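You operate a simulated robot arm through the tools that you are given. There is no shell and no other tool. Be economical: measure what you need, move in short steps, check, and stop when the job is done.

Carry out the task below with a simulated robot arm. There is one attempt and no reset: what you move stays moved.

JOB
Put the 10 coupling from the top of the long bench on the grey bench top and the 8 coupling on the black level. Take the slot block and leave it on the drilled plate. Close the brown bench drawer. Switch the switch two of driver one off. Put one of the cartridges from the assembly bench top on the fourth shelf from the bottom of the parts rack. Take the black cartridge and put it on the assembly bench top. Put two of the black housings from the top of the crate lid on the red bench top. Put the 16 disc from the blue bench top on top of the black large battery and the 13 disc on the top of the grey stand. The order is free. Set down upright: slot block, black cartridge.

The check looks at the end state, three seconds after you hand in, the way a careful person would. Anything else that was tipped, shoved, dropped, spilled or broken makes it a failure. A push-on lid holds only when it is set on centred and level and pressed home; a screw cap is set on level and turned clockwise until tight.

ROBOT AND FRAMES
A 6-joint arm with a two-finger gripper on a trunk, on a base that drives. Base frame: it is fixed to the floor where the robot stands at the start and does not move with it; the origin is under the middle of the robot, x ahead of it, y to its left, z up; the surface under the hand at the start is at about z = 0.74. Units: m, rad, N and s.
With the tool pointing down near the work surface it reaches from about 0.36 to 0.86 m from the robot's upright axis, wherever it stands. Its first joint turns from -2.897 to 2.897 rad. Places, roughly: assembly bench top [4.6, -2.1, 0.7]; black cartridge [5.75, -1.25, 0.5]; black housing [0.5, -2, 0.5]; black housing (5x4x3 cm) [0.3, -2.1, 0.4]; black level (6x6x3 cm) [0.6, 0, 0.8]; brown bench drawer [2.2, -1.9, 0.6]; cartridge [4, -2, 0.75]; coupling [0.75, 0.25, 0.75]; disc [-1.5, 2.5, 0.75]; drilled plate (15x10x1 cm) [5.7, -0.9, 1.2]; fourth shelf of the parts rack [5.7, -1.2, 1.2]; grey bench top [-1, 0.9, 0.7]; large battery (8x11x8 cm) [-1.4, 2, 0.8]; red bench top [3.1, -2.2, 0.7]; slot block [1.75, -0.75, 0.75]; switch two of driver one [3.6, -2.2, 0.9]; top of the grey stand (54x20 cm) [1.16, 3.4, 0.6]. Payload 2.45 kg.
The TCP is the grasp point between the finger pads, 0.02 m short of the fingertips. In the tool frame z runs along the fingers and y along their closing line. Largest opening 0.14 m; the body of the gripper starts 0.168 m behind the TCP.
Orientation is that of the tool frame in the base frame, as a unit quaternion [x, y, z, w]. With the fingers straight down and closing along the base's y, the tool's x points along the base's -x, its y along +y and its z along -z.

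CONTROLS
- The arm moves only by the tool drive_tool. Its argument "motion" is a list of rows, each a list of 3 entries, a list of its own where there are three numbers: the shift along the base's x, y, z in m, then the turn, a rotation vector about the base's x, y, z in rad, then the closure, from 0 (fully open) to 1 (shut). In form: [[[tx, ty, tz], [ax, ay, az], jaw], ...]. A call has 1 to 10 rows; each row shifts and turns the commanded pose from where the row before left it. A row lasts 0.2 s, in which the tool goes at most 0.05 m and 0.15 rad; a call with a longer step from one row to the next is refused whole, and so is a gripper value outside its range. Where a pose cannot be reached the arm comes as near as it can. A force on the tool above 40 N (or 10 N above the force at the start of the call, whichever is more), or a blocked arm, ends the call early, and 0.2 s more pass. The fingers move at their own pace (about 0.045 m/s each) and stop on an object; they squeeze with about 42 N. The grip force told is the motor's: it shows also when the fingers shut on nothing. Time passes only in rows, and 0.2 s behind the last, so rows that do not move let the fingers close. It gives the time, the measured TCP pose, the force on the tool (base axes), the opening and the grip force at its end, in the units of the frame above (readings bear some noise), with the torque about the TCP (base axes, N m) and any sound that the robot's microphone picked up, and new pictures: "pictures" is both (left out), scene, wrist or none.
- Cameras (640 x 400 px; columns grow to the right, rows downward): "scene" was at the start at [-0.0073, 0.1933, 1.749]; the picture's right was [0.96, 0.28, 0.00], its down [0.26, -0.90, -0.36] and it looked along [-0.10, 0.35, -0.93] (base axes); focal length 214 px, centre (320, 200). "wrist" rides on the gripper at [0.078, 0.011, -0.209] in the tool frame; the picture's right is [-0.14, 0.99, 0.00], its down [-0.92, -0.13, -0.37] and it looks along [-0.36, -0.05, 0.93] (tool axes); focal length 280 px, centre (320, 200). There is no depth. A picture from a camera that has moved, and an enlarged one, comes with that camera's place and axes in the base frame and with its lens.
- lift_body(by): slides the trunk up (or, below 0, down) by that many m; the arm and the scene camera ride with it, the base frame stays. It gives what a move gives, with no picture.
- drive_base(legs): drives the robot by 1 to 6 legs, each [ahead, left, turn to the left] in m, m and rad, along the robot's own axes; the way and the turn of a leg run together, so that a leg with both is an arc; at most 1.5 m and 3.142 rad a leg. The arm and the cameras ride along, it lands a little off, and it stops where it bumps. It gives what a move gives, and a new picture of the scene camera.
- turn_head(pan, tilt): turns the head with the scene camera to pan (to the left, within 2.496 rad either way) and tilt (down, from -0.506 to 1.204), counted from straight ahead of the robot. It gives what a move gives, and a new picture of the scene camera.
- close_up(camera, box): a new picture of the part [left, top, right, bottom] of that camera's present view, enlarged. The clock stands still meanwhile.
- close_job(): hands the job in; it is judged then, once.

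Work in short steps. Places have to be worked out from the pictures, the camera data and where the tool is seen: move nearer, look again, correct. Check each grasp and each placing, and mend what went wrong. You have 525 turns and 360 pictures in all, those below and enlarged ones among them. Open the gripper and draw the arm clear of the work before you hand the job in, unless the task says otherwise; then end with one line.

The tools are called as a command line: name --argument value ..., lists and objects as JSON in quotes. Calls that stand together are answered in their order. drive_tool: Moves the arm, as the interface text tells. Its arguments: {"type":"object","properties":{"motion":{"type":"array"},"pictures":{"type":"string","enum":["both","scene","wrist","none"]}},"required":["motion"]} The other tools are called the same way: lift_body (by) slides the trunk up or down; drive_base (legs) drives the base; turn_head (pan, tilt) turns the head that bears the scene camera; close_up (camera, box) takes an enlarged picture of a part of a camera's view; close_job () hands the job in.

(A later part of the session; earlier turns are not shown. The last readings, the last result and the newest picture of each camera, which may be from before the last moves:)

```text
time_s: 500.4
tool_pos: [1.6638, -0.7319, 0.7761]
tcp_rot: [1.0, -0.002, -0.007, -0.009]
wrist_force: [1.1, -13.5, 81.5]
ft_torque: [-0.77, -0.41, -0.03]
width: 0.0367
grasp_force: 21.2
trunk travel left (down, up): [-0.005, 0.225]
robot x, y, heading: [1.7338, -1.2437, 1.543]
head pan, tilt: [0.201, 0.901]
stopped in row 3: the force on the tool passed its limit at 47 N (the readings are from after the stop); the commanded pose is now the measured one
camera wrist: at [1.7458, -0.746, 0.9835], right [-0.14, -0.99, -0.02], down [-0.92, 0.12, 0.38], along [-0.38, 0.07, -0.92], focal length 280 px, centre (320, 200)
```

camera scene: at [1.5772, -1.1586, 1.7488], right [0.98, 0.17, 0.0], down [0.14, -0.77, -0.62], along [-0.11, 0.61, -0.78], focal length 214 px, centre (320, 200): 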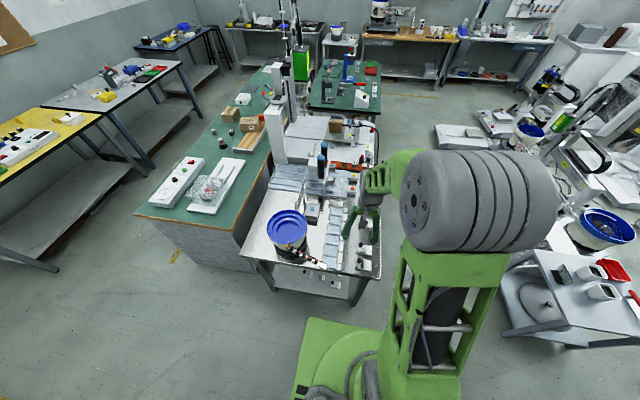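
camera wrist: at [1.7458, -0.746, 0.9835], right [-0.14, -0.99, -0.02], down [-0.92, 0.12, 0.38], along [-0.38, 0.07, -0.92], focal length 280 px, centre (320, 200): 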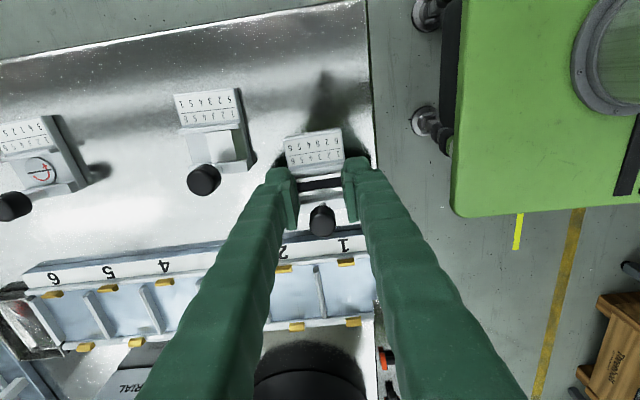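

The fingers rode up on the block (81 N). Open and lift at once.

drive_tool --motion '[[[0, 0, 0.005], [0, 0, 0], 0.6], [[0, 0, 0.01], [0, 0, 0], 0.5], [[0, 0, 0.02], [0, 0, 0], 0.45], [[0, 0, 0.03], [0, 0, 0], 0.4], [[0, 0, 0], [0, 0, 0], 0.4]]' --pictures "wrist"

close_up --camera "wrist" --box '[270, 110, 370, 220]'

turn_head --pan 0.0 --tilt 1.0

close_up --camera "scene" --box '[280, 150, 360, 210]'

```text
time_s: 501.6
tool_pos: [1.6635, -0.732, 0.8361]
tcp_rot: [1.0, -0.001, -0.007, -0.007]
wrist_force: [-0.4, 0.0, 0.9]
ft_torque: [0.02, 0.02, 0.0]
width: 0.084
grasp_force: 0.1
trunk travel left (down, up): [-0.005, 0.225]
robot x, y, heading: [1.7319, -1.2477, 1.544]
head pan, tilt: [0.201, 0.901]
camera wrist: at [1.7457, -0.7436, 1.0431], right [-0.14, -0.99, -0.01], down [-0.92, 0.13, 0.38], along [-0.38, 0.06, -0.92], focal length 280 px, centre (320, 200)
```

wrist: 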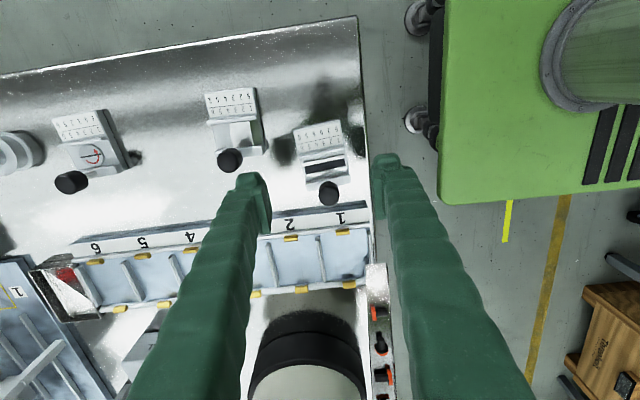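

```text
3.64 times, centred on (320, 165) of wrist
camera zoom: at [1.7457, -0.7436, 1.0431], right [-0.14, -0.99, -0.01], down [-0.92, 0.13, 0.38], along [-0.38, 0.06, -0.92], focal length 1020 px, centre (320, 327)
```

zoom: 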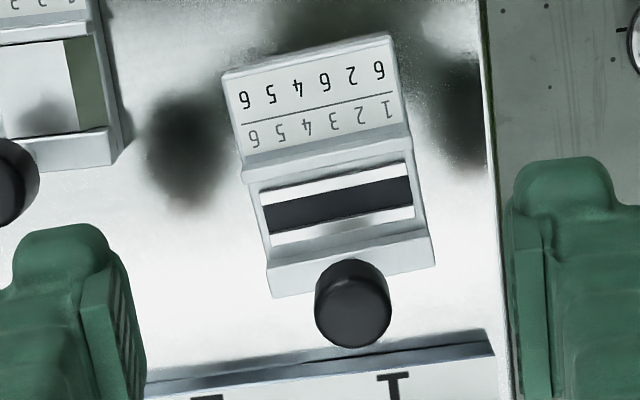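

```text
time_s: 502.3
tool_pos: [1.6646, -0.7302, 0.8353]
tcp_rot: [1.0, -0.001, -0.006, -0.006]
wrist_force: [0.7, 0.7, 0.4]
ft_torque: [0.02, -0.03, 0.01]
width: 0.0839
grasp_force: 0.1
trunk travel left (down, up): [-0.005, 0.225]
robot x, y, heading: [1.7316, -1.2465, 1.543]
head pan, tilt: [0.0, 1.0]
camera scene: at [1.5922, -1.1634, 1.7416], right [1.0, -0.03, 0.0], down [-0.02, -0.84, -0.54], along [0.01, 0.54, -0.84], focal length 214 px, centre (320, 200)
```

scene: 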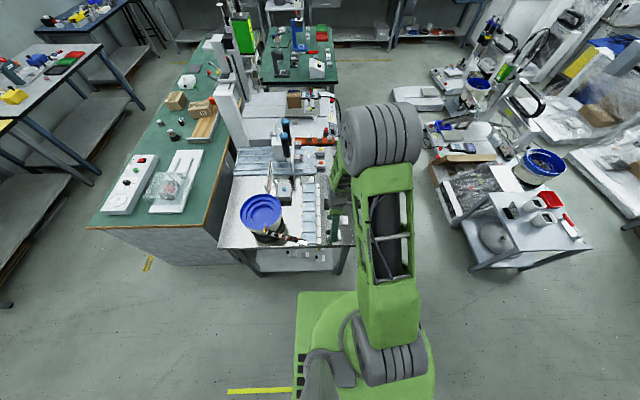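

```text
6.67 times, centred on (320, 180) of scene
camera zoom: at [1.5922, -1.1634, 1.7416], right [1.0, -0.03, 0.0], down [-0.02, -0.84, -0.54], along [0.01, 0.54, -0.84], focal length 1430 px, centre (320, 333)
```

zoom: 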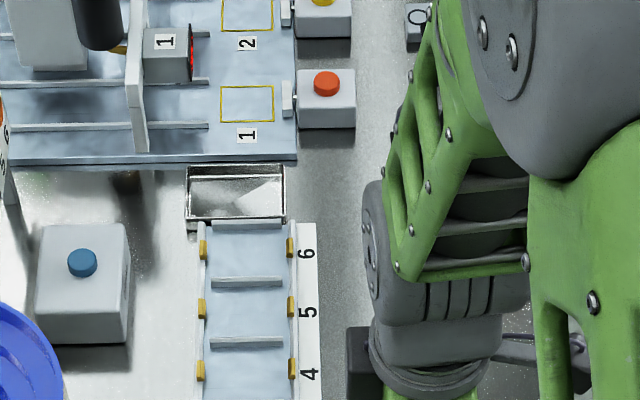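

The block is a thin plate (~1 cm), now yawed ≈+0.09 rad. Re-align and go down to touch the table lightly before closing.

drive_tool --motion '[[[0.007, -0.004, -0.03], [0, 0, 0.09], 0.52], [[0, 0, -0.03], [0, 0, 0], 0.52], [[0, 0, -0.008], [0, 0, 0], 0.52], [[0, 0, -0.003], [0, 0, 0], 0.52], [[0, 0, -0.003], [0, 0, 0], 0.52], [[0, 0, -0.002], [0, 0, 0], 0.52], [[0, 0, -0.002], [0, 0, 0], 0.52]]' --pictures "wrist"

```text
time_s: 503.9
tool_pos: [1.6713, -0.7345, 0.7588]
tcp_rot: [0.999, 0.043, -0.007, -0.007]
wrist_force: [1.0, 2.2, 35.7]
ft_torque: [-1.47, -0.36, 0.04]
width: 0.0685
grasp_force: 1.4
trunk travel left (down, up): [-0.005, 0.225]
robot x, y, heading: [1.7318, -1.2476, 1.547]
head pan, tilt: [0.0, 1.0]
camera wrist: at [1.7533, -0.74, 0.9669], right [-0.05, -1.0, -0.01], down [-0.92, 0.04, 0.38], along [-0.38, 0.03, -0.92], focal length 280 px, centre (320, 200)
```

wrist: 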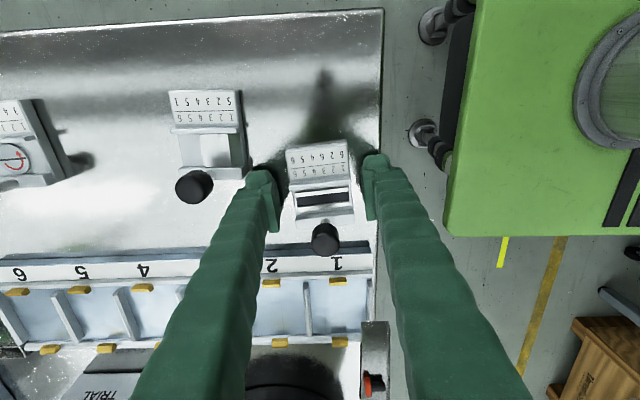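

Table contact. Raise 1.5 mm and close.

drive_tool --motion '[[[0, 0, 0.002], [0, 0, 0], 0.55], [[0, 0, 0], [0, 0, 0], 0.7], [[0, 0, 0], [0, 0, 0], 0.85], [[0, 0, 0], [0, 0, 0], 1], [[0, 0, 0], [0, 0, 0], 1]]' --pictures "wrist"

```text
time_s: 504.9
tool_pos: [1.6723, -0.7441, 0.7586]
tcp_rot: [0.999, 0.044, -0.006, 0.0]
wrist_force: [0.7, -11.0, 30.9]
ft_torque: [-0.26, -0.24, -0.1]
width: 0.049
grasp_force: 32.1
trunk travel left (down, up): [-0.005, 0.225]
robot x, y, heading: [1.7308, -1.2501, 1.539]
head pan, tilt: [0.0, 1.0]
stopped in row 4: the force on the tool passed its limit at 57 N (the readings are from after the stop); the commanded pose is now the measured one
camera wrist: at [1.7538, -0.7455, 0.9676], right [-0.05, -1.0, 0.0], down [-0.92, 0.05, 0.38], along [-0.38, 0.02, -0.93], focal length 280 px, centre (320, 200)
```

wrist: 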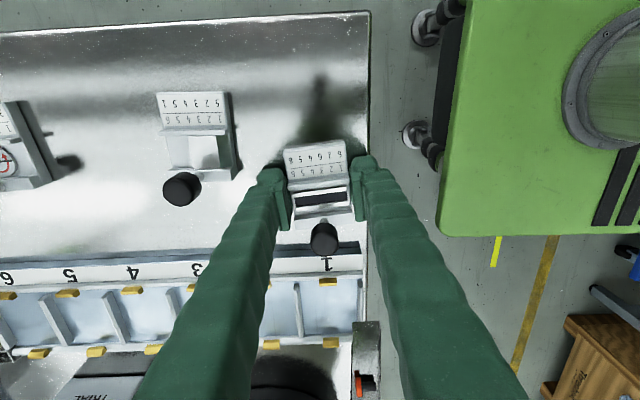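

Gripped at 4.9 cm. Finish the squeeze and lift gently.

drive_tool --motion '[[[0, 0, 0.002], [0, 0, 0], 1], [[0, 0, 0], [0, 0, 0], 1], [[0, 0, 0.01], [0, 0, 0], 1], [[0, 0, 0.02], [0, 0, 0], 1], [[0, 0, 0.03], [0, 0, 0], 1], [[0, 0, 0], [0, 0, 0], 1]]' --pictures "wrist"

```text
time_s: 506.3
tool_pos: [1.6722, -0.7403, 0.8202]
tcp_rot: [0.999, 0.043, -0.006, 0.0]
wrist_force: [-0.4, -0.6, -1.5]
ft_torque: [0.04, 0.0, -0.03]
width: 0.0487
grasp_force: 42.2
trunk travel left (down, up): [-0.005, 0.225]
robot x, y, heading: [1.7324, -1.2443, 1.543]
head pan, tilt: [0.0, 1.0]
camera wrist: at [1.753, -0.7429, 1.0279], right [-0.05, -1.0, 0.0], down [-0.92, 0.05, 0.38], along [-0.38, 0.02, -0.93], focal length 280 px, centre (320, 200)
```

wrist: 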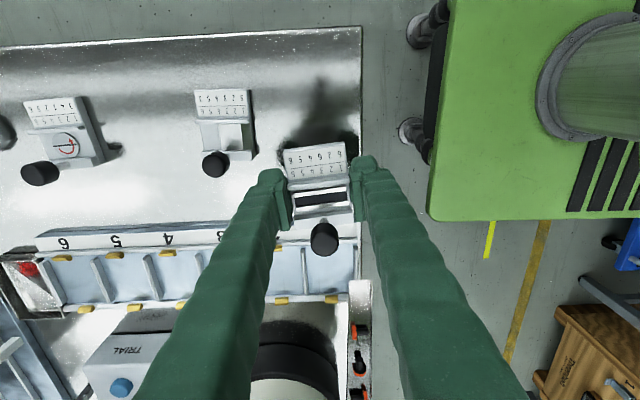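

Slot block held. Lift and rotate the tool −95° so the block's long axis points forward (knob forward); I'll set it on the assembly bench and re-grip it with a tilted tool for the rack.

drive_tool --motion '[[[0, 0, 0.045], [0, 0, 0], 1], [[0, 0, 0.045], [0, 0, 0], 1], [[0, 0, 0.045], [0, 0, -0.138], 1], [[0, -0.01, 0.045], [0, 0, -0.138], 1], [[0, -0.01, 0.03], [0, 0, -0.138], 1], [[0, -0.01, 0.01], [0, 0, -0.138], 1], [[0, -0.01, 0.01], [0, 0, -0.138], 1], [[0.01, -0.005, 0], [0, 0, -0.138], 1], [[0.01, 0, 0], [0, 0, -0.138], 1], [[0.01, 0, 0], [0, 0, -0.138], 1]]' --pictures "none"

drive_tool --motion '[[[0.01, 0, 0], [0, 0, -0.138], 1], [[0.01, 0, 0], [0, 0, -0.138], 1], [[0.01, 0, 0], [0, 0, -0.138], 1], [[0, 0, 0], [0, 0, -0.138], 1]]' --pictures "wrist"

```text
time_s: 508.5
tool_pos: [1.7013, -0.7853, 1.0503]
tcp_rot: [0.873, -0.488, -0.006, -0.004]
wrist_force: [-0.1, 0.6, -0.1]
ft_torque: [-0.04, -0.02, -0.03]
width: 0.0487
grasp_force: 41.8
trunk travel left (down, up): [-0.005, 0.225]
robot x, y, heading: [1.7341, -1.2482, 1.547]
head pan, tilt: [0.0, 1.0]
```

```text
time_s: 509.5
tool_pos: [1.7312, -0.7858, 1.0496]
tcp_rot: [-0.706, 0.708, 0.004, 0.005]
wrist_force: [0.4, -0.1, -1.2]
ft_torque: [0.0, 0.0, 0.01]
width: 0.0487
grasp_force: 42.0
trunk travel left (down, up): [-0.005, 0.225]
robot x, y, heading: [1.735, -1.2443, 1.545]
head pan, tilt: [0.0, 1.0]
camera wrist: at [1.7213, -0.8649, 1.2578], right [-0.99, 0.14, 0.0], down [0.13, 0.92, 0.38], along [0.05, 0.38, -0.93], focal length 280 px, centre (320, 200)
```

wrist: 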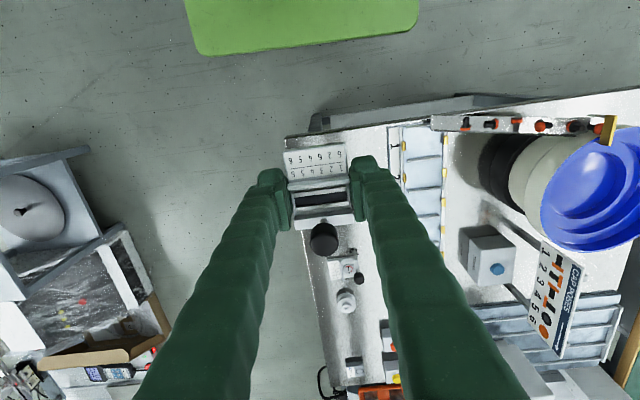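

Turn to −y and drive to the assembly bench.

drive_base --legs '[[0, 0, -1.56], [0, 0, -1.555], [0, 1.3, 0], [0, 1.28, 0]]'

close_up --camera "wrist" --box '[0, 0, 640, 400]'

```text
time_s: 539.6
tool_pos: [4.3158, -1.6996, 1.0491]
tcp_rot: [0.695, 0.719, -0.005, 0.005]
wrist_force: [1.3, 0.6, -1.5]
ft_torque: [0.01, -0.04, 0.02]
width: 0.0489
grasp_force: 41.9
trunk travel left (down, up): [-0.005, 0.225]
robot x, y, heading: [4.298, -1.2404, -1.565]
head pan, tilt: [0.0, 1.0]
camera scene: at [4.4381, -1.318, 1.7416], right [-1.0, -0.01, 0.0], down [0.0, 0.84, -0.54], along [0.0, -0.54, -0.84], focal length 214 px, centre (320, 200)
```

scene: 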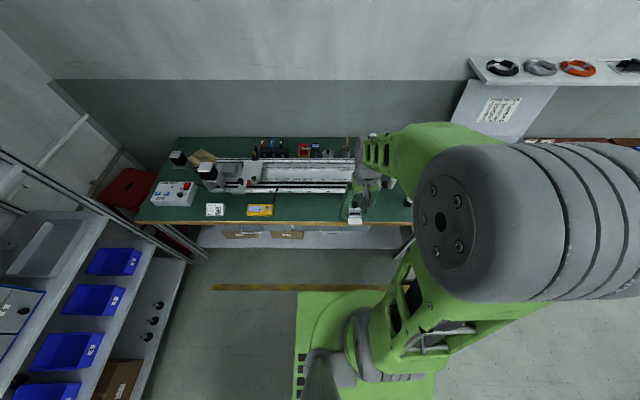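

```text
1.00 times, centred on (320, 200) of wrist (not enlarged: the box is as wide or as high as the picture)
camera zoom: at [4.3232, -1.6175, 1.2578], right [0.99, -0.1, 0.0], down [-0.1, -0.92, 0.38], along [-0.04, -0.38, -0.93], focal length 280 px, centre (320, 200)
```

zoom: 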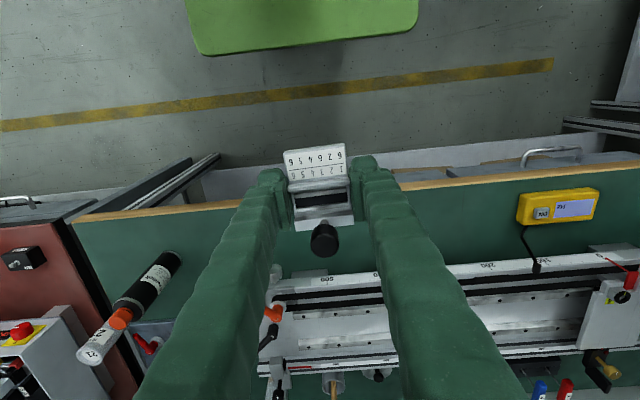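

Set it down in the front strip at (4.316, −1.885).

drive_tool --motion '[[[0, -0.046, 0], [0, 0, 0], 1], [[0, -0.046, 0], [0, 0, 0], 1], [[0, -0.046, 0], [0, 0, 0], 1], [[0, -0.047, 0], [0, 0, 0], 1], [[0, 0, -0.048], [0, 0, 0], 1], [[0, 0, -0.048], [0, 0, 0], 1], [[0, 0, -0.048], [0, 0, 0], 1], [[0, 0, -0.048], [0, 0, 0], 1], [[0, 0, -0.048], [0, 0, 0], 1], [[0, 0, 0], [0, 0, 0], 1]]' --pictures "wrist"

```text
time_s: 541.8
tool_pos: [4.3154, -1.8847, 0.8091]
tcp_rot: [0.696, 0.718, -0.004, 0.004]
wrist_force: [-0.5, 0.2, -1.3]
ft_torque: [0.01, 0.0, -0.01]
width: 0.0486
grasp_force: 41.7
trunk travel left (down, up): [-0.005, 0.225]
robot x, y, heading: [4.2973, -1.2395, -1.565]
head pan, tilt: [0.0, 1.0]
camera wrist: at [4.3229, -1.8027, 1.0175], right [0.99, -0.1, 0.0], down [-0.1, -0.92, 0.38], along [-0.04, -0.38, -0.93], focal length 280 px, centre (320, 200)
```

wrist: 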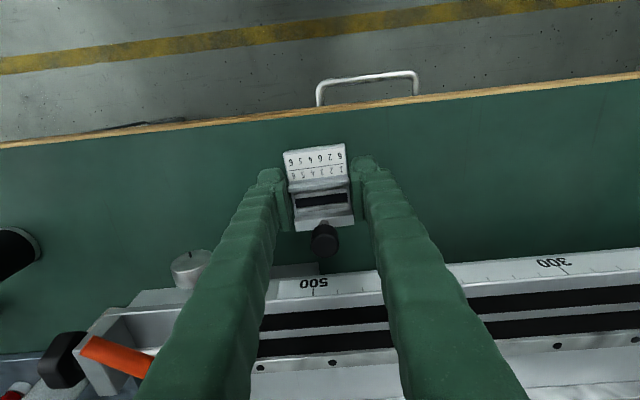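

drive_tool --motion '[[[0, 0, -0.03], [0, 0, 0], 1], [[0, 0, -0.012], [0, 0, 0], 1], [[0, 0, -0.003], [0, 0, 0], 1], [[0, 0, -0.002], [0, 0, 0], 1], [[0, 0, -0.002], [0, 0, 0], 1], [[0, 0, -0.002], [0, 0, 0], 1], [[0, 0, 0], [0, 0, 0], 1]]' --pictures "none"

```text
time_s: 543.4
tool_pos: [4.3142, -1.8844, 0.7597]
tcp_rot: [0.695, 0.719, -0.005, 0.005]
wrist_force: [-0.2, 0.8, 11.5]
ft_torque: [0.38, 0.1, 0.04]
width: 0.0485
grasp_force: 42.3
trunk travel left (down, up): [-0.005, 0.225]
robot x, y, heading: [4.2982, -1.2396, -1.56]
head pan, tilt: [0.0, 1.0]
```

Contact. Release and rise, then inspect the block's shape.

drive_tool --motion '[[[0, 0, 0], [0, 0, 0], 0.62], [[0, 0, 0], [0, 0, 0], 0.55], [[0, 0, 0], [0, 0, 0], 0.5], [[0, 0, 0.03], [0, 0, 0], 0.48], [[0, 0, 0.045], [0, 0, 0], 0.48], [[0, 0, 0.045], [0, 0, 0], 0.48], [[0, 0.03, 0.035], [0, 0, 0], 0.48], [[0, 0.045, 0.01], [0, 0, 0], 0.48], [[0, 0.045, 0.01], [0, 0, 0], 0.48]]' --pictures "none"

close_up --camera "wrist" --box '[260, 170, 380, 270]'

close_up --camera "scene" --box '[310, 170, 380, 225]'

```text
time_s: 545.4
tool_pos: [4.3161, -1.7643, 0.933]
tcp_rot: [0.695, 0.719, -0.004, 0.004]
wrist_force: [0.2, -0.7, -0.6]
ft_torque: [-0.03, -0.02, 0.0]
width: 0.0725
grasp_force: 0.0
trunk travel left (down, up): [-0.005, 0.225]
robot x, y, heading: [4.2977, -1.2426, -1.567]
head pan, tilt: [0.0, 1.0]
```

```text
4.00 times, centred on (320, 220) of wrist
camera zoom: at [4.3249, -1.6815, 1.1408], right [0.99, -0.1, 0.0], down [-0.1, -0.92, 0.38], along [-0.04, -0.38, -0.92], focal length 1122 px, centre (320, 120)
```

zoom: 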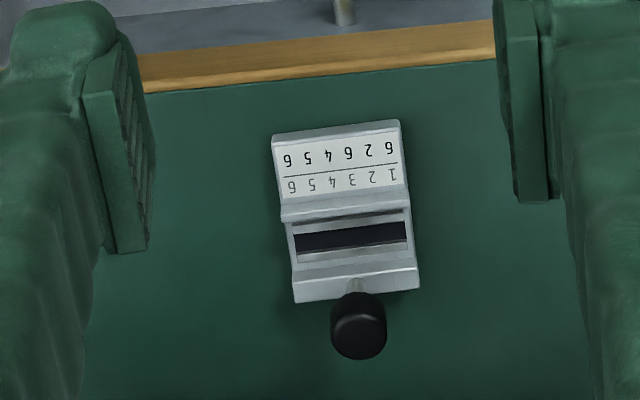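

```text
7.27 times, centred on (345, 198) of scene
camera zoom: at [4.438, -1.3174, 1.7416], right [-1.0, -0.01, 0.0], down [0.0, 0.84, -0.54], along [0.0, -0.54, -0.84], focal length 1560 px, centre (138, 218)
```

zoom: 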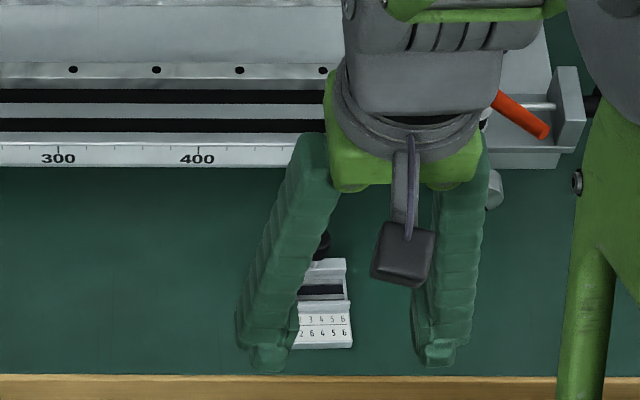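

Block stands flat with its long axis forward. Back the base 0.12 m and tilt the tool for the re-grip.

drive_base --legs '[[-0.1, 0.01, 0]]'

drive_tool --motion '[[[0, -0.03, 0.02], [-0.1, 0, 0], 0.48], [[0, -0.03, 0.02], [-0.1, 0, 0], 0.48], [[0, -0.03, 0.01], [-0.1, 0, 0], 0.48], [[0, -0.01, 0], [-0.1, 0, 0], 0.48], [[0, 0, 0], [-0.1, 0, 0], 0.48], [[0, 0, 0], [-0.1, 0, 0], 0.48], [[0, 0, 0], [-0.1, 0, 0], 0.48], [[0, 0, 0], [-0.1, 0, 0], 0.48]]' --pictures "wrist"

```text
time_s: 546.6
tool_pos: [4.3251, -1.6651, 0.9324]
tcp_rot: [0.696, 0.718, -0.004, 0.005]
wrist_force: [-0.5, 0.3, 0.8]
ft_torque: [-0.08, -0.02, -0.03]
width: 0.0728
grasp_force: 0.1
trunk travel left (down, up): [-0.005, 0.225]
robot x, y, heading: [4.3108, -1.1372, -1.57]
head pan, tilt: [0.0, 1.0]
camera scene: at [4.4475, -1.2181, 1.7417], right [-1.0, -0.01, 0.0], down [0.0, 0.84, -0.54], along [0.0, -0.54, -0.84], focal length 214 px, centre (320, 200)
```

scene: 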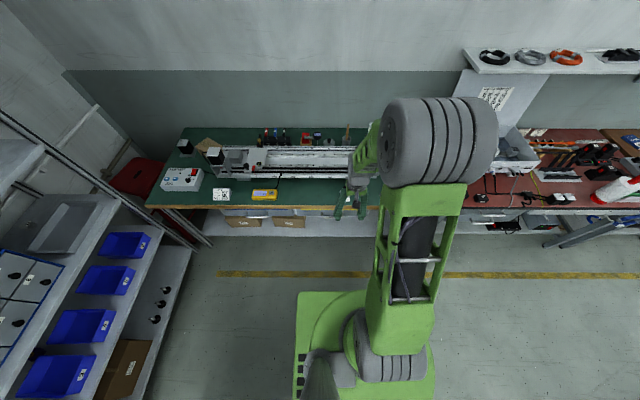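

```text
time_s: 548.4
tool_pos: [4.3202, -1.7663, 0.9842]
tcp_rot: [0.639, 0.66, -0.285, 0.275]
wrist_force: [-0.2, -0.2, -0.2]
ft_torque: [0.02, 0.01, 0.01]
width: 0.0728
grasp_force: 0.1
out of reach, approached as far as the arm can: row 5
trunk travel left (down, up): [-0.005, 0.225]
robot x, y, heading: [4.3046, -1.1392, -1.564]
head pan, tilt: [0.0, 1.0]
camera wrist: at [4.3297, -1.5599, 1.0699], right [0.99, -0.07, 0.08], down [-0.1, -0.37, 0.93], along [-0.04, -0.93, -0.37], focal length 280 px, centre (320, 200)
```

wrist: 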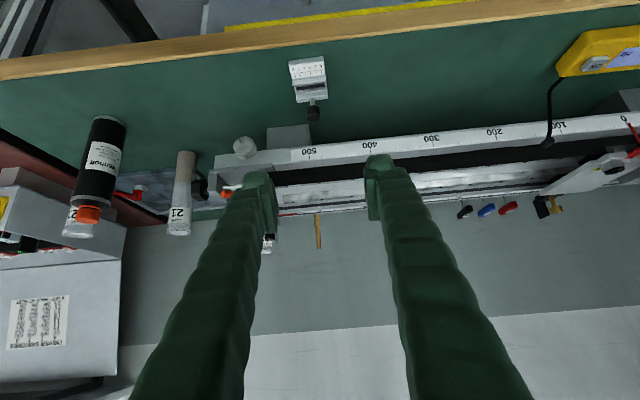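

close_up --camera "wrist" --box '[270, 40, 350, 130]'

```text
4.44 times, centred on (310, 85) of wrist
camera zoom: at [4.3297, -1.5599, 1.0699], right [0.99, -0.07, 0.08], down [-0.1, -0.37, 0.93], along [-0.04, -0.93, -0.37], focal length 1246 px, centre (364, 711)
```

zoom: 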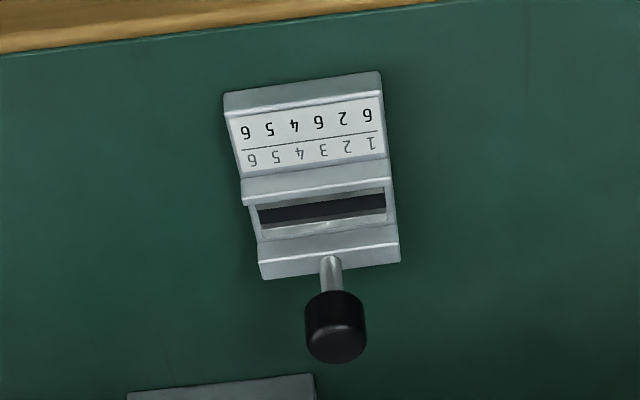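

The plate is ≈9 mm thick with an ≈18 mm ridge at mid-length — grip there. Approach along the tool axis.

drive_tool --motion '[[[-0.0027, -0.0097, -0.042], [0, -0.012, 0], 0.48], [[-0.0027, -0.0097, -0.042], [0, -0.012, 0], 0.48], [[-0.0027, -0.0097, -0.042], [0, 0, 0], 0.48], [[0, -0.029, -0.0265], [0, 0, 0], 0.48], [[0, -0.029, -0.0265], [0, 0, 0], 0.48], [[0, 0, 0], [0, 0, 0], 0.48]]' --pictures "wrist"

```text
time_s: 549.8
tool_pos: [4.3136, -1.8542, 0.8023]
tcp_rot: [0.642, 0.658, -0.275, 0.282]
wrist_force: [0.1, 0.3, 0.3]
ft_torque: [0.01, 0.02, -0.03]
width: 0.0729
grasp_force: 0.1
trunk travel left (down, up): [-0.005, 0.225]
robot x, y, heading: [4.3099, -1.1412, -1.565]
head pan, tilt: [0.0, 1.0]
camera wrist: at [4.3202, -1.6473, 0.8896], right [0.99, -0.07, 0.1], down [-0.12, -0.37, 0.92], along [-0.03, -0.93, -0.37], focal length 280 px, centre (320, 200)
```

wrist: 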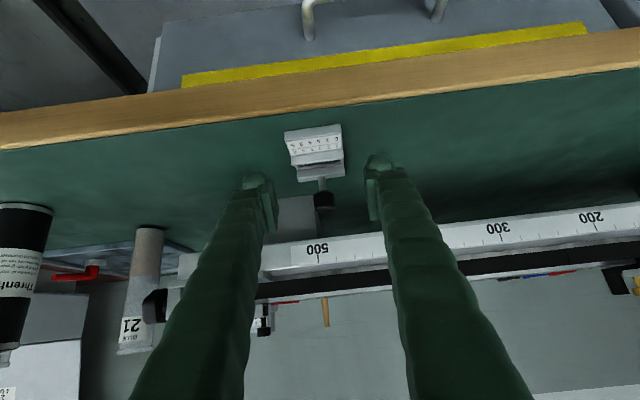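

drive_tool --motion '[[[-0.001, -0.028, -0.024], [0, 0, 0], 0.48], [[0, 0, -0.004], [0, 0, 0], 0.48], [[0, 0, -0.003], [0, 0, 0], 0.48], [[0, 0, -0.003], [0, 0, 0], 0.48], [[0, 0, -0.002], [0, 0, 0], 0.48], [[0, 0, -0.002], [0, 0, 0], 0.48]]' --pictures "wrist"

```text
time_s: 551.2
tool_pos: [4.3108, -1.8811, 0.7656]
tcp_rot: [0.642, 0.657, -0.276, 0.282]
wrist_force: [0.1, 1.0, 1.2]
ft_torque: [0.01, -0.02, 0.02]
width: 0.073
grasp_force: 0.0
trunk travel left (down, up): [-0.005, 0.225]
robot x, y, heading: [4.3103, -1.1401, -1.567]
head pan, tilt: [0.0, 1.0]
camera wrist: at [4.3186, -1.6749, 0.853], right [0.99, -0.07, 0.1], down [-0.12, -0.37, 0.92], along [-0.03, -0.93, -0.37], focal length 280 px, centre (320, 200)
```

wrist: 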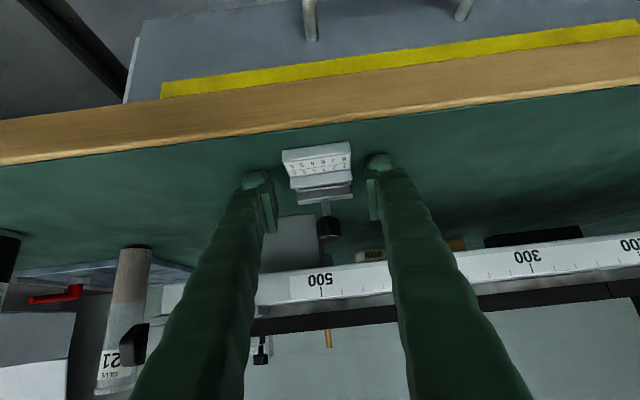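

drive_tool --motion '[[[0, 0, -0.002], [0, 0, 0], 0.48], [[0, 0, -0.002], [0, 0, 0], 0.48], [[0, 0, -0.002], [0, 0, 0], 0.48], [[0, 0, -0.002], [0, 0, 0], 0.48], [[0, 0, 0], [0, 0, 0], 0.48]]' --pictures "none"

```text
time_s: 552.2
tool_pos: [4.3122, -1.8809, 0.764]
tcp_rot: [0.641, 0.656, -0.279, 0.286]
wrist_force: [0.1, 18.5, 26.2]
ft_torque: [0.44, 0.02, -0.01]
width: 0.0727
grasp_force: 0.2
trunk travel left (down, up): [-0.005, 0.225]
robot x, y, heading: [4.3103, -1.1409, -1.566]
head pan, tilt: [0.0, 1.0]
stopped in row 5: the force on the tool passed its limit at 41 N (the readings are from after the stop); the commanded pose is now the measured one
```

Bench contact. Raise 1.5 mm and close slowly.

drive_tool --motion '[[[0, 0, 0.0015], [0, 0, 0], 0.55], [[0, 0, 0], [0, 0, 0], 0.6], [[0, 0, 0], [0, 0, 0], 0.65], [[0, 0, 0], [0, 0, 0], 0.8], [[0, 0, 0], [0, 0, 0], 1], [[0, 0, 0], [0, 0, 0], 1]]' --pictures "wrist"

```text
time_s: 553.6
tool_pos: [4.3114, -1.8831, 0.763]
tcp_rot: [0.64, 0.655, -0.28, 0.287]
wrist_force: [-1.1, 4.5, 25.1]
ft_torque: [-0.12, 0.05, 0.03]
width: 0.0488
grasp_force: 41.9
trunk travel left (down, up): [-0.005, 0.225]
robot x, y, heading: [4.3111, -1.1379, -1.566]
head pan, tilt: [0.0, 1.0]
camera wrist: at [4.3184, -1.6755, 0.8491], right [0.99, -0.07, 0.1], down [-0.12, -0.36, 0.93], along [-0.03, -0.93, -0.36], focal length 280 px, centre (320, 200)
```

wrist: 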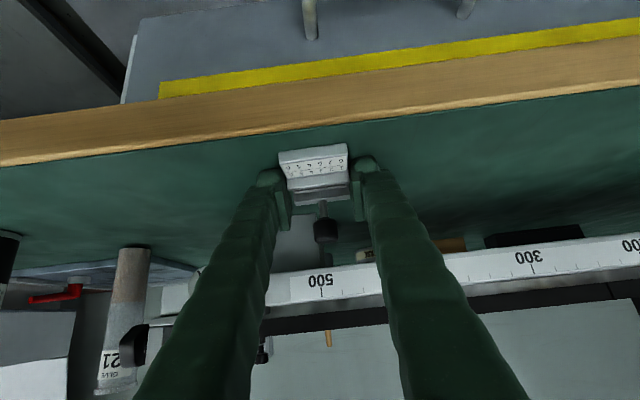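

Gripped at 4.9 cm. Lift and check it stays level.

drive_tool --motion '[[[0, 0, 0.01], [0, 0, 0], 1], [[0, 0, 0.03], [0, 0, 0], 1], [[0, 0, 0.04], [0, 0, 0], 1], [[0, 0, 0.04], [0, 0, 0], 1], [[0, 0, 0], [0, 0, 0], 1]]' --pictures "wrist"

close_up --camera "wrist" --box '[260, 120, 380, 260]'

```text
time_s: 554.8
tool_pos: [4.3113, -1.8828, 0.8831]
tcp_rot: [0.641, 0.656, -0.278, 0.285]
wrist_force: [-0.2, 0.3, -1.2]
ft_torque: [-0.01, -0.02, 0.02]
width: 0.0488
grasp_force: 42.4
trunk travel left (down, up): [-0.005, 0.225]
robot x, y, heading: [4.3109, -1.1374, -1.566]
head pan, tilt: [0.0, 1.0]
camera wrist: at [4.3188, -1.6758, 0.9681], right [0.99, -0.07, 0.1], down [-0.12, -0.36, 0.92], along [-0.03, -0.93, -0.37], focal length 280 px, centre (320, 200)
```

wrist: 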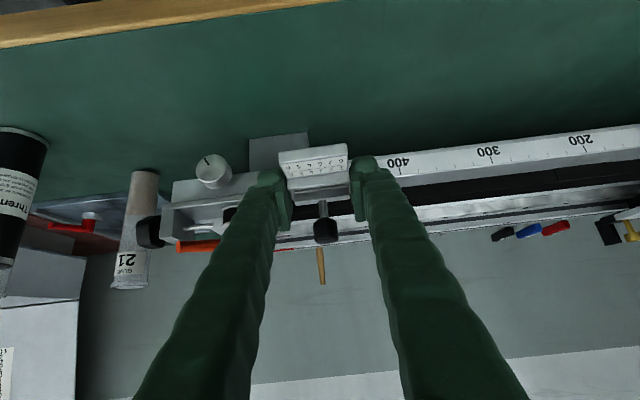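

```text
2.86 times, centred on (320, 190) of wrist
camera zoom: at [4.3188, -1.6758, 0.9681], right [0.99, -0.07, 0.1], down [-0.12, -0.36, 0.92], along [-0.03, -0.93, -0.37], focal length 801 px, centre (320, 229)
```

zoom: 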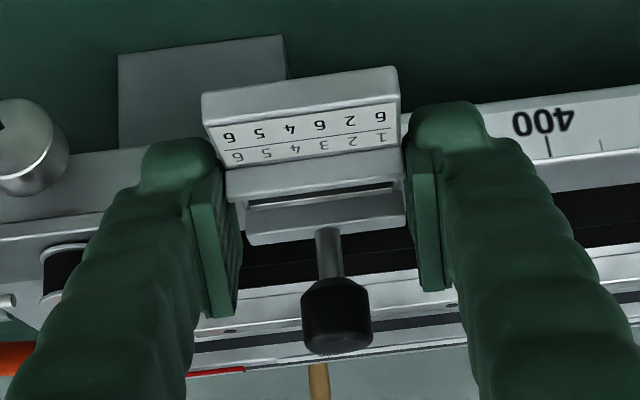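

The block is firmly held in the same pose. Raise the arm (z≈1.15) and the trunk, then turn toward the rack.

drive_tool --motion '[[[0, 0, 0.045], [0, 0, 0], 1], [[0, 0, 0.045], [0, 0, 0], 1], [[0, 0, 0.045], [0, 0, 0], 1], [[0, 0, 0.045], [0, 0, 0], 1], [[0, 0, 0.045], [0, 0, 0], 1], [[0, 0, 0.042], [0, 0, 0], 1]]' --pictures "none"

lift_body --by 0.22

```text
time_s: 556.2
tool_pos: [4.3129, -1.8843, 1.1355]
tcp_rot: [0.646, 0.65, -0.274, 0.29]
wrist_force: [-0.4, -0.9, -0.7]
ft_torque: [-0.02, 0.02, 0.02]
width: 0.0488
grasp_force: 42.2
out of reach, approached as far as the arm can: row 6
trunk travel left (down, up): [-0.005, 0.225]
robot x, y, heading: [4.3065, -1.1408, -1.567]
head pan, tilt: [0.0, 1.0]
```

```text
time_s: 558.6
tool_pos: [4.3133, -1.8845, 1.3548]
tcp_rot: [0.64, 0.657, -0.276, 0.288]
wrist_force: [1.0, -0.3, -1.4]
ft_torque: [0.01, -0.01, 0.0]
width: 0.0489
grasp_force: 41.8
trunk travel left (down, up): [-0.225, 0.005]
robot x, y, heading: [4.305, -1.14, -1.567]
head pan, tilt: [0.0, 1.0]
```

drive_base --legs '[[0.09, 0, 0], [0, 0, 1.917], [0.3, -0.14, 0]]'

turn_head --pan 0.1 --tilt 0.55

close_up --camera "wrist" --box '[0, 0, 640, 400]'

```text
time_s: 566.0
tool_pos: [5.3409, -1.0096, 1.3549]
tcp_rot: [-0.165, 0.902, 0.074, 0.391]
wrist_force: [1.7, -0.1, -0.8]
ft_torque: [-0.02, 0.08, 0.06]
width: 0.0489
grasp_force: 42.4
trunk travel left (down, up): [-0.225, 0.005]
robot x, y, heading: [4.6355, -1.2598, 0.337]
head pan, tilt: [0.0, 1.0]
camera scene: at [4.6663, -1.1012, 1.9615], right [0.34, -0.94, 0.0], down [-0.79, -0.28, -0.54], along [0.51, 0.18, -0.84], focal length 214 px, centre (320, 200)
```

scene: 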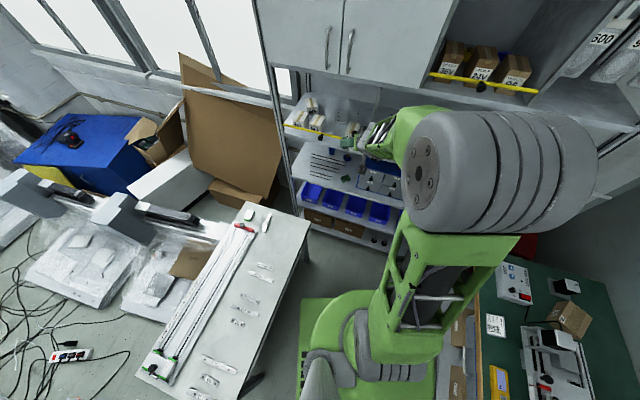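

```text
time_s: 566.9
tool_pos: [5.3396, -1.0086, 1.3547]
tcp_rot: [-0.165, 0.902, 0.074, 0.391]
wrist_force: [0.3, -0.2, -1.8]
ft_torque: [0.01, 0.0, -0.01]
width: 0.049
grasp_force: 41.8
trunk travel left (down, up): [-0.225, 0.005]
robot x, y, heading: [4.6336, -1.2598, 0.336]
head pan, tilt: [0.099, 0.55]
camera scene: at [4.6807, -1.0861, 1.998], right [0.43, -0.9, 0.0], down [-0.47, -0.22, -0.85], along [0.77, 0.36, -0.52], focal length 214 px, centre (320, 200)
```

scene: 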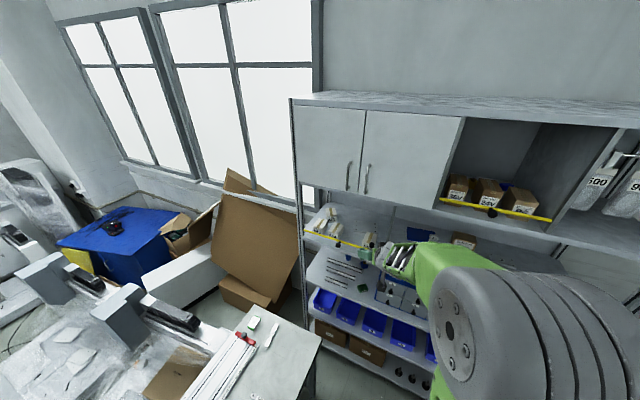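

```text
1.00 times, centred on (320, 200) of wrist (not enlarged: the box is as wide or as high as the picture)
camera zoom: at [5.1438, -1.0714, 1.4402], right [-0.26, 0.96, 0.11], down [0.38, 0.0, 0.92], along [0.89, 0.28, -0.37], focal length 280 px, centre (320, 200)
```

zoom: 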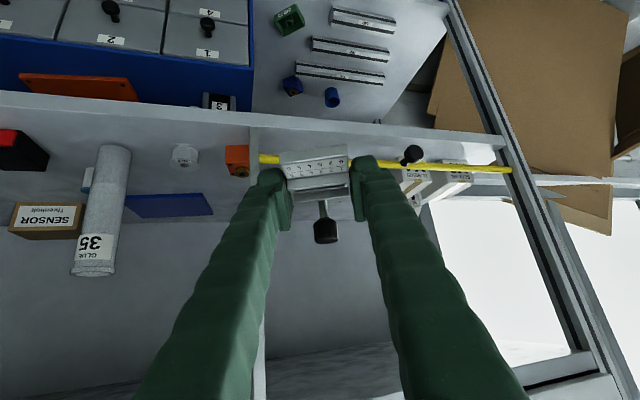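

Aligned: target lies straight ahead along the heading. Advance 0.17 m and look.

drive_base --legs '[[0.17, 0, 0]]'

close_up --camera "wrist" --box '[0, 0, 640, 400]'

close_up --camera "scene" --box '[270, 180, 430, 280]'

```text
time_s: 568.4
tool_pos: [5.4982, -0.9505, 1.354]
tcp_rot: [-0.166, 0.902, 0.074, 0.391]
wrist_force: [0.4, -0.3, -1.7]
ft_torque: [-0.01, 0.02, 0.01]
width: 0.0488
grasp_force: 41.8
trunk travel left (down, up): [-0.225, 0.005]
robot x, y, heading: [4.7973, -1.2001, 0.344]
head pan, tilt: [0.099, 0.55]
camera scene: at [4.8407, -1.0285, 1.998], right [0.43, -0.9, 0.0], down [-0.47, -0.22, -0.85], along [0.77, 0.37, -0.52], focal length 214 px, centre (320, 200)
```

scene: 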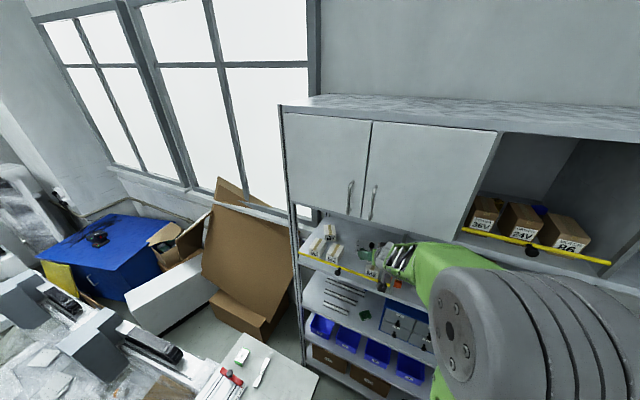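

```text
1.00 times, centred on (320, 200) of wrist (not enlarged: the box is as wide or as high as the picture)
camera zoom: at [5.3033, -1.0129, 1.4397], right [-0.27, 0.96, 0.1], down [0.38, 0.01, 0.92], along [0.88, 0.29, -0.37], focal length 280 px, centre (320, 200)
```

zoom: 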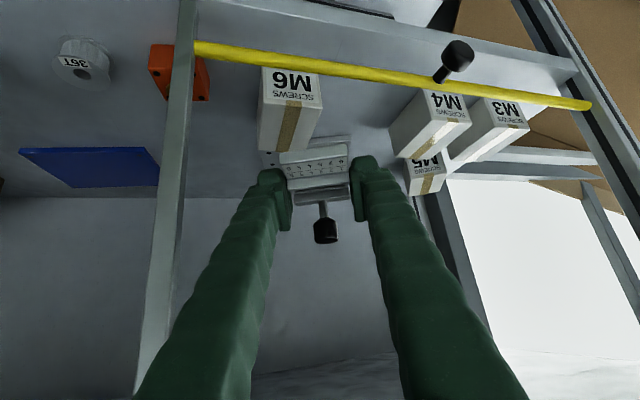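

```text
4.00 times, centred on (350, 230) of scene
camera zoom: at [4.8407, -1.0285, 1.998], right [0.43, -0.9, 0.0], down [-0.47, -0.22, -0.85], along [0.77, 0.37, -0.52], focal length 858 px, centre (200, 80)
```

zoom: 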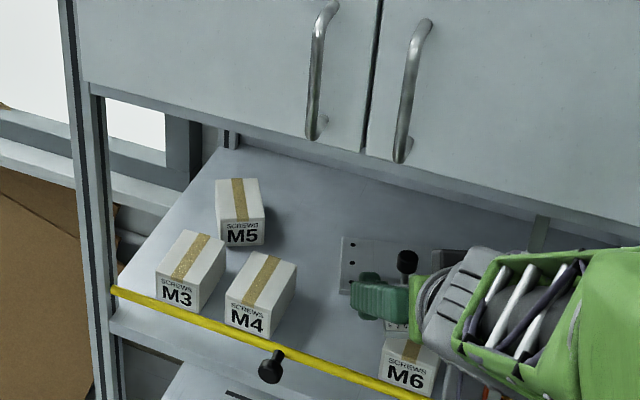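

Path is clear: M6's top is ≈1.26 and the bar ≈1.24. Step down along the tool axis: trunk −3 cm, base +10 cm.

lift_body --by -0.03

drive_base --legs '[[0.1, 0, 0]]'

close_up --camera "wrist" --box '[0, 0, 640, 400]'

```text
time_s: 569.1
tool_pos: [5.4977, -0.9499, 1.3245]
tcp_rot: [-0.166, 0.902, 0.074, 0.392]
wrist_force: [0.3, -0.1, -0.6]
ft_torque: [-0.05, 0.04, 0.03]
width: 0.0489
grasp_force: 41.7
trunk travel left (down, up): [-0.195, 0.035]
robot x, y, heading: [4.7969, -1.2, 0.344]
head pan, tilt: [0.099, 0.55]
```

```text
time_s: 570.3
tool_pos: [5.5922, -0.9178, 1.3234]
tcp_rot: [-0.167, 0.902, 0.075, 0.391]
wrist_force: [-0.2, 0.0, -1.2]
ft_torque: [-0.01, 0.0, -0.01]
width: 0.049
grasp_force: 41.9
trunk travel left (down, up): [-0.195, 0.035]
robot x, y, heading: [4.8868, -1.1673, 0.342]
head pan, tilt: [0.099, 0.55]
camera scene: at [4.9344, -0.9951, 1.9679], right [0.43, -0.9, 0.0], down [-0.47, -0.22, -0.85], along [0.77, 0.37, -0.52], focal length 214 px, centre (320, 200)
```

scene: 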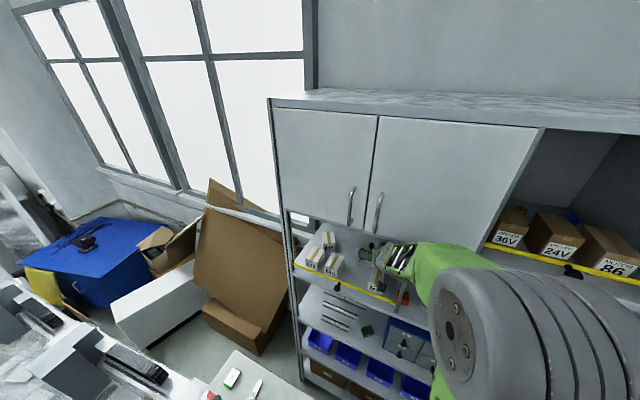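

```text
1.00 times, centred on (320, 200) of wrist (not enlarged: the box is as wide or as high as the picture)
camera zoom: at [5.3968, -0.9799, 1.4093], right [-0.27, 0.96, 0.1], down [0.38, 0.01, 0.92], along [0.88, 0.29, -0.37], focal length 280 px, centre (320, 200)
```

zoom: 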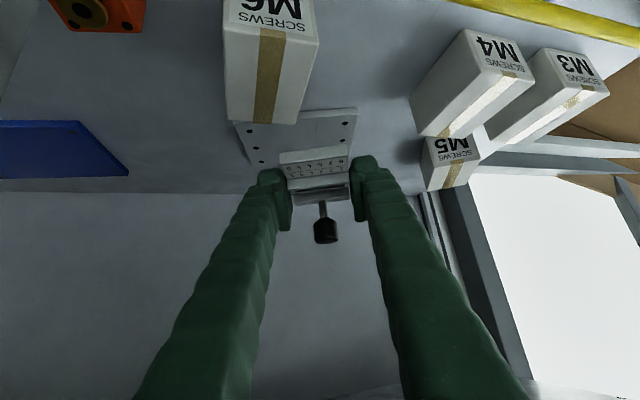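

The drilled plate is right ahead, centre ≈(5.683, −0.902), same yaw. Continue: trunk −2.5 cm, base +4 cm.

lift_body --by -0.027

drive_base --legs '[[0.042, -0.006, 0]]'

lift_body --by -0.025

close_up --camera "wrist" --box '[0, 0, 640, 400]'

```text
time_s: 571.0
tool_pos: [5.5908, -0.918, 1.298]
tcp_rot: [-0.166, 0.902, 0.075, 0.392]
wrist_force: [-0.6, 0.4, -1.7]
ft_torque: [0.01, 0.04, -0.01]
width: 0.049
grasp_force: 42.2
trunk travel left (down, up): [-0.168, 0.062]
robot x, y, heading: [4.8891, -1.1713, 0.345]
head pan, tilt: [0.099, 0.55]
```

```text
time_s: 571.9
tool_pos: [5.634, -0.9092, 1.2965]
tcp_rot: [-0.166, 0.902, 0.075, 0.391]
wrist_force: [0.3, 0.3, -1.4]
ft_torque: [-0.06, 0.03, 0.01]
width: 0.0488
grasp_force: 41.3
trunk travel left (down, up): [-0.168, 0.062]
robot x, y, heading: [4.9327, -1.1605, 0.344]
head pan, tilt: [0.099, 0.55]
camera scene: at [4.9758, -0.9869, 1.9409], right [0.43, -0.9, 0.0], down [-0.47, -0.22, -0.85], along [0.77, 0.37, -0.52], focal length 214 px, centre (320, 200)
```

scene: 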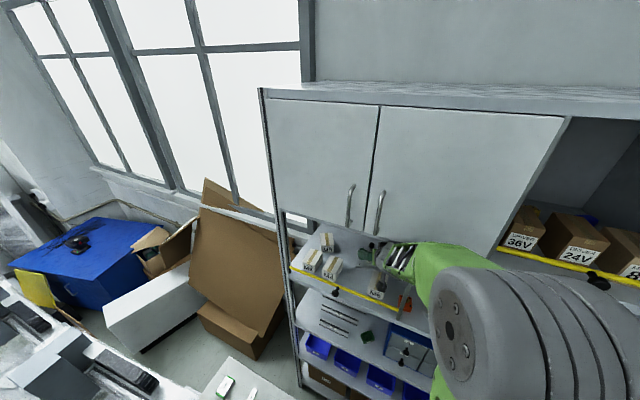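

```text
time_s: 572.6
tool_pos: [5.6315, -0.9089, 1.272]
tcp_rot: [-0.166, 0.902, 0.074, 0.391]
wrist_force: [0.0, -0.4, -0.9]
ft_torque: [0.01, 0.02, 0.02]
width: 0.0488
grasp_force: 42.1
trunk travel left (down, up): [-0.143, 0.087]
robot x, y, heading: [4.9316, -1.1569, 0.342]
head pan, tilt: [0.099, 0.55]
```

```text
1.00 times, centred on (320, 200) of wrist (not enlarged: the box is as wide or as high as the picture)
camera zoom: at [5.4365, -0.9721, 1.3579], right [-0.27, 0.96, 0.1], down [0.38, 0.01, 0.92], along [0.88, 0.29, -0.37], focal length 280 px, centre (320, 200)
```

zoom: 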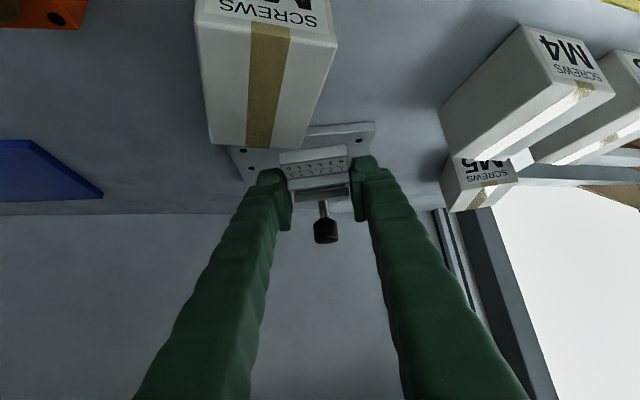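

Clear of M6 by ~1 cm. Lower 2 cm more, then advance the last 5 cm.

lift_body --by -0.018

drive_base --legs '[[0.048, -0.008, 0]]'

close_up --camera "wrist" --box '[0, 0, 640, 400]'

```text
time_s: 573.3
tool_pos: [5.6322, -0.9092, 1.2534]
tcp_rot: [-0.166, 0.902, 0.074, 0.391]
wrist_force: [0.0, -0.5, -0.4]
ft_torque: [-0.02, 0.02, -0.01]
width: 0.0488
grasp_force: 41.8
trunk travel left (down, up): [-0.125, 0.105]
robot x, y, heading: [4.9344, -1.1616, 0.343]
head pan, tilt: [0.099, 0.55]
```

```text
time_s: 574.3
tool_pos: [5.6798, -0.9005, 1.2496]
tcp_rot: [-0.166, 0.904, 0.073, 0.388]
wrist_force: [0.0, -1.0, -1.6]
ft_torque: [-0.04, 0.01, 0.0]
width: 0.0491
grasp_force: 42.4
trunk travel left (down, up): [-0.125, 0.105]
robot x, y, heading: [4.9805, -1.1495, 0.342]
head pan, tilt: [0.099, 0.55]
stopped in leg 1: the robot was blocked; the commanded pose is now the measured one
camera scene: at [5.0228, -0.9783, 1.8981], right [0.43, -0.9, 0.0], down [-0.47, -0.22, -0.85], along [0.77, 0.37, -0.52], focal length 214 px, centre (320, 200)
```

scene: 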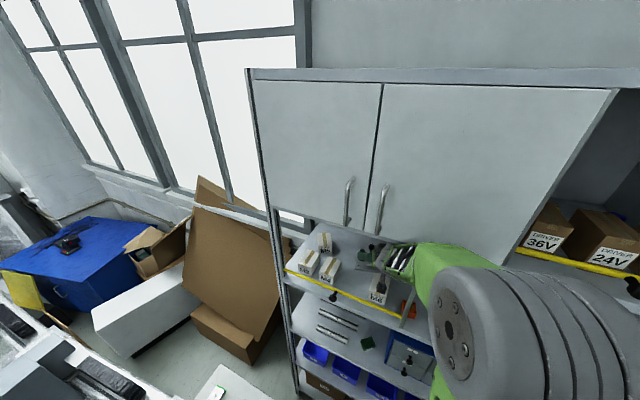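

```text
1.00 times, centred on (320, 200) of wrist (not enlarged: the box is as wide or as high as the picture)
camera zoom: at [5.4839, -0.9633, 1.3371], right [-0.27, 0.96, 0.1], down [0.39, 0.01, 0.92], along [0.88, 0.29, -0.38], focal length 280 px, centre (320, 200)
```

zoom: 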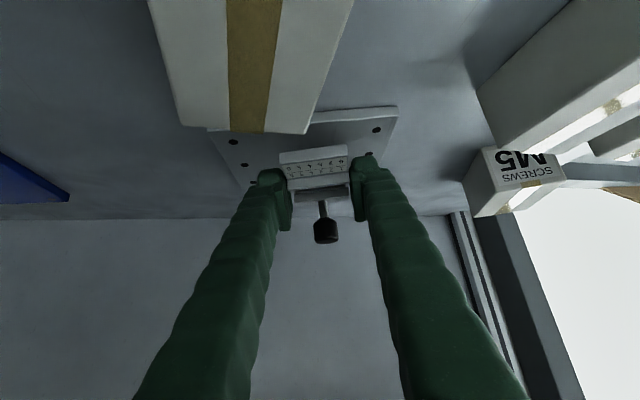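

Blocked lightly right at the goal; position (5.680, −0.9005) is on target. Lower by trunk to contact.

lift_body --by -0.009

lift_body --by -0.003

lift_body --by -0.003

close_up --camera "wrist" --box '[220, 80, 420, 250]'

```text
time_s: 574.9
tool_pos: [5.6789, -0.9013, 1.2412]
tcp_rot: [-0.165, 0.904, 0.073, 0.388]
wrist_force: [-1.1, -0.2, -1.6]
ft_torque: [-0.01, 0.04, 0.01]
width: 0.0487
grasp_force: 42.1
trunk travel left (down, up): [-0.116, 0.114]
robot x, y, heading: [4.9828, -1.1525, 0.346]
head pan, tilt: [0.099, 0.55]
```

```text
time_s: 575.4
tool_pos: [5.6791, -0.9015, 1.2366]
tcp_rot: [-0.166, 0.904, 0.074, 0.388]
wrist_force: [-0.1, -0.7, -0.4]
ft_torque: [0.0, -0.02, -0.01]
width: 0.0489
grasp_force: 42.2
trunk travel left (down, up): [-0.113, 0.117]
robot x, y, heading: [4.9795, -1.1533, 0.346]
head pan, tilt: [0.099, 0.55]
```

```text
time_s: 575.9
tool_pos: [5.6788, -0.9005, 1.2349]
tcp_rot: [-0.166, 0.904, 0.074, 0.387]
wrist_force: [-0.5, -0.1, 0.0]
ft_torque: [-0.03, -0.06, 0.02]
width: 0.0491
grasp_force: 41.4
trunk travel left (down, up): [-0.11, 0.12]
robot x, y, heading: [4.9805, -1.1506, 0.341]
head pan, tilt: [0.099, 0.55]
```

```text
2.35 times, centred on (320, 165) of wrist
camera zoom: at [5.4841, -0.9633, 1.3223], right [-0.27, 0.96, 0.1], down [0.39, 0.01, 0.92], along [0.88, 0.29, -0.37], focal length 660 px, centre (320, 282)
```

zoom: 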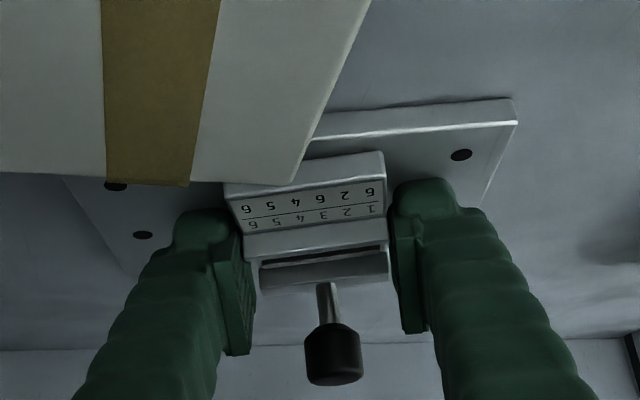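

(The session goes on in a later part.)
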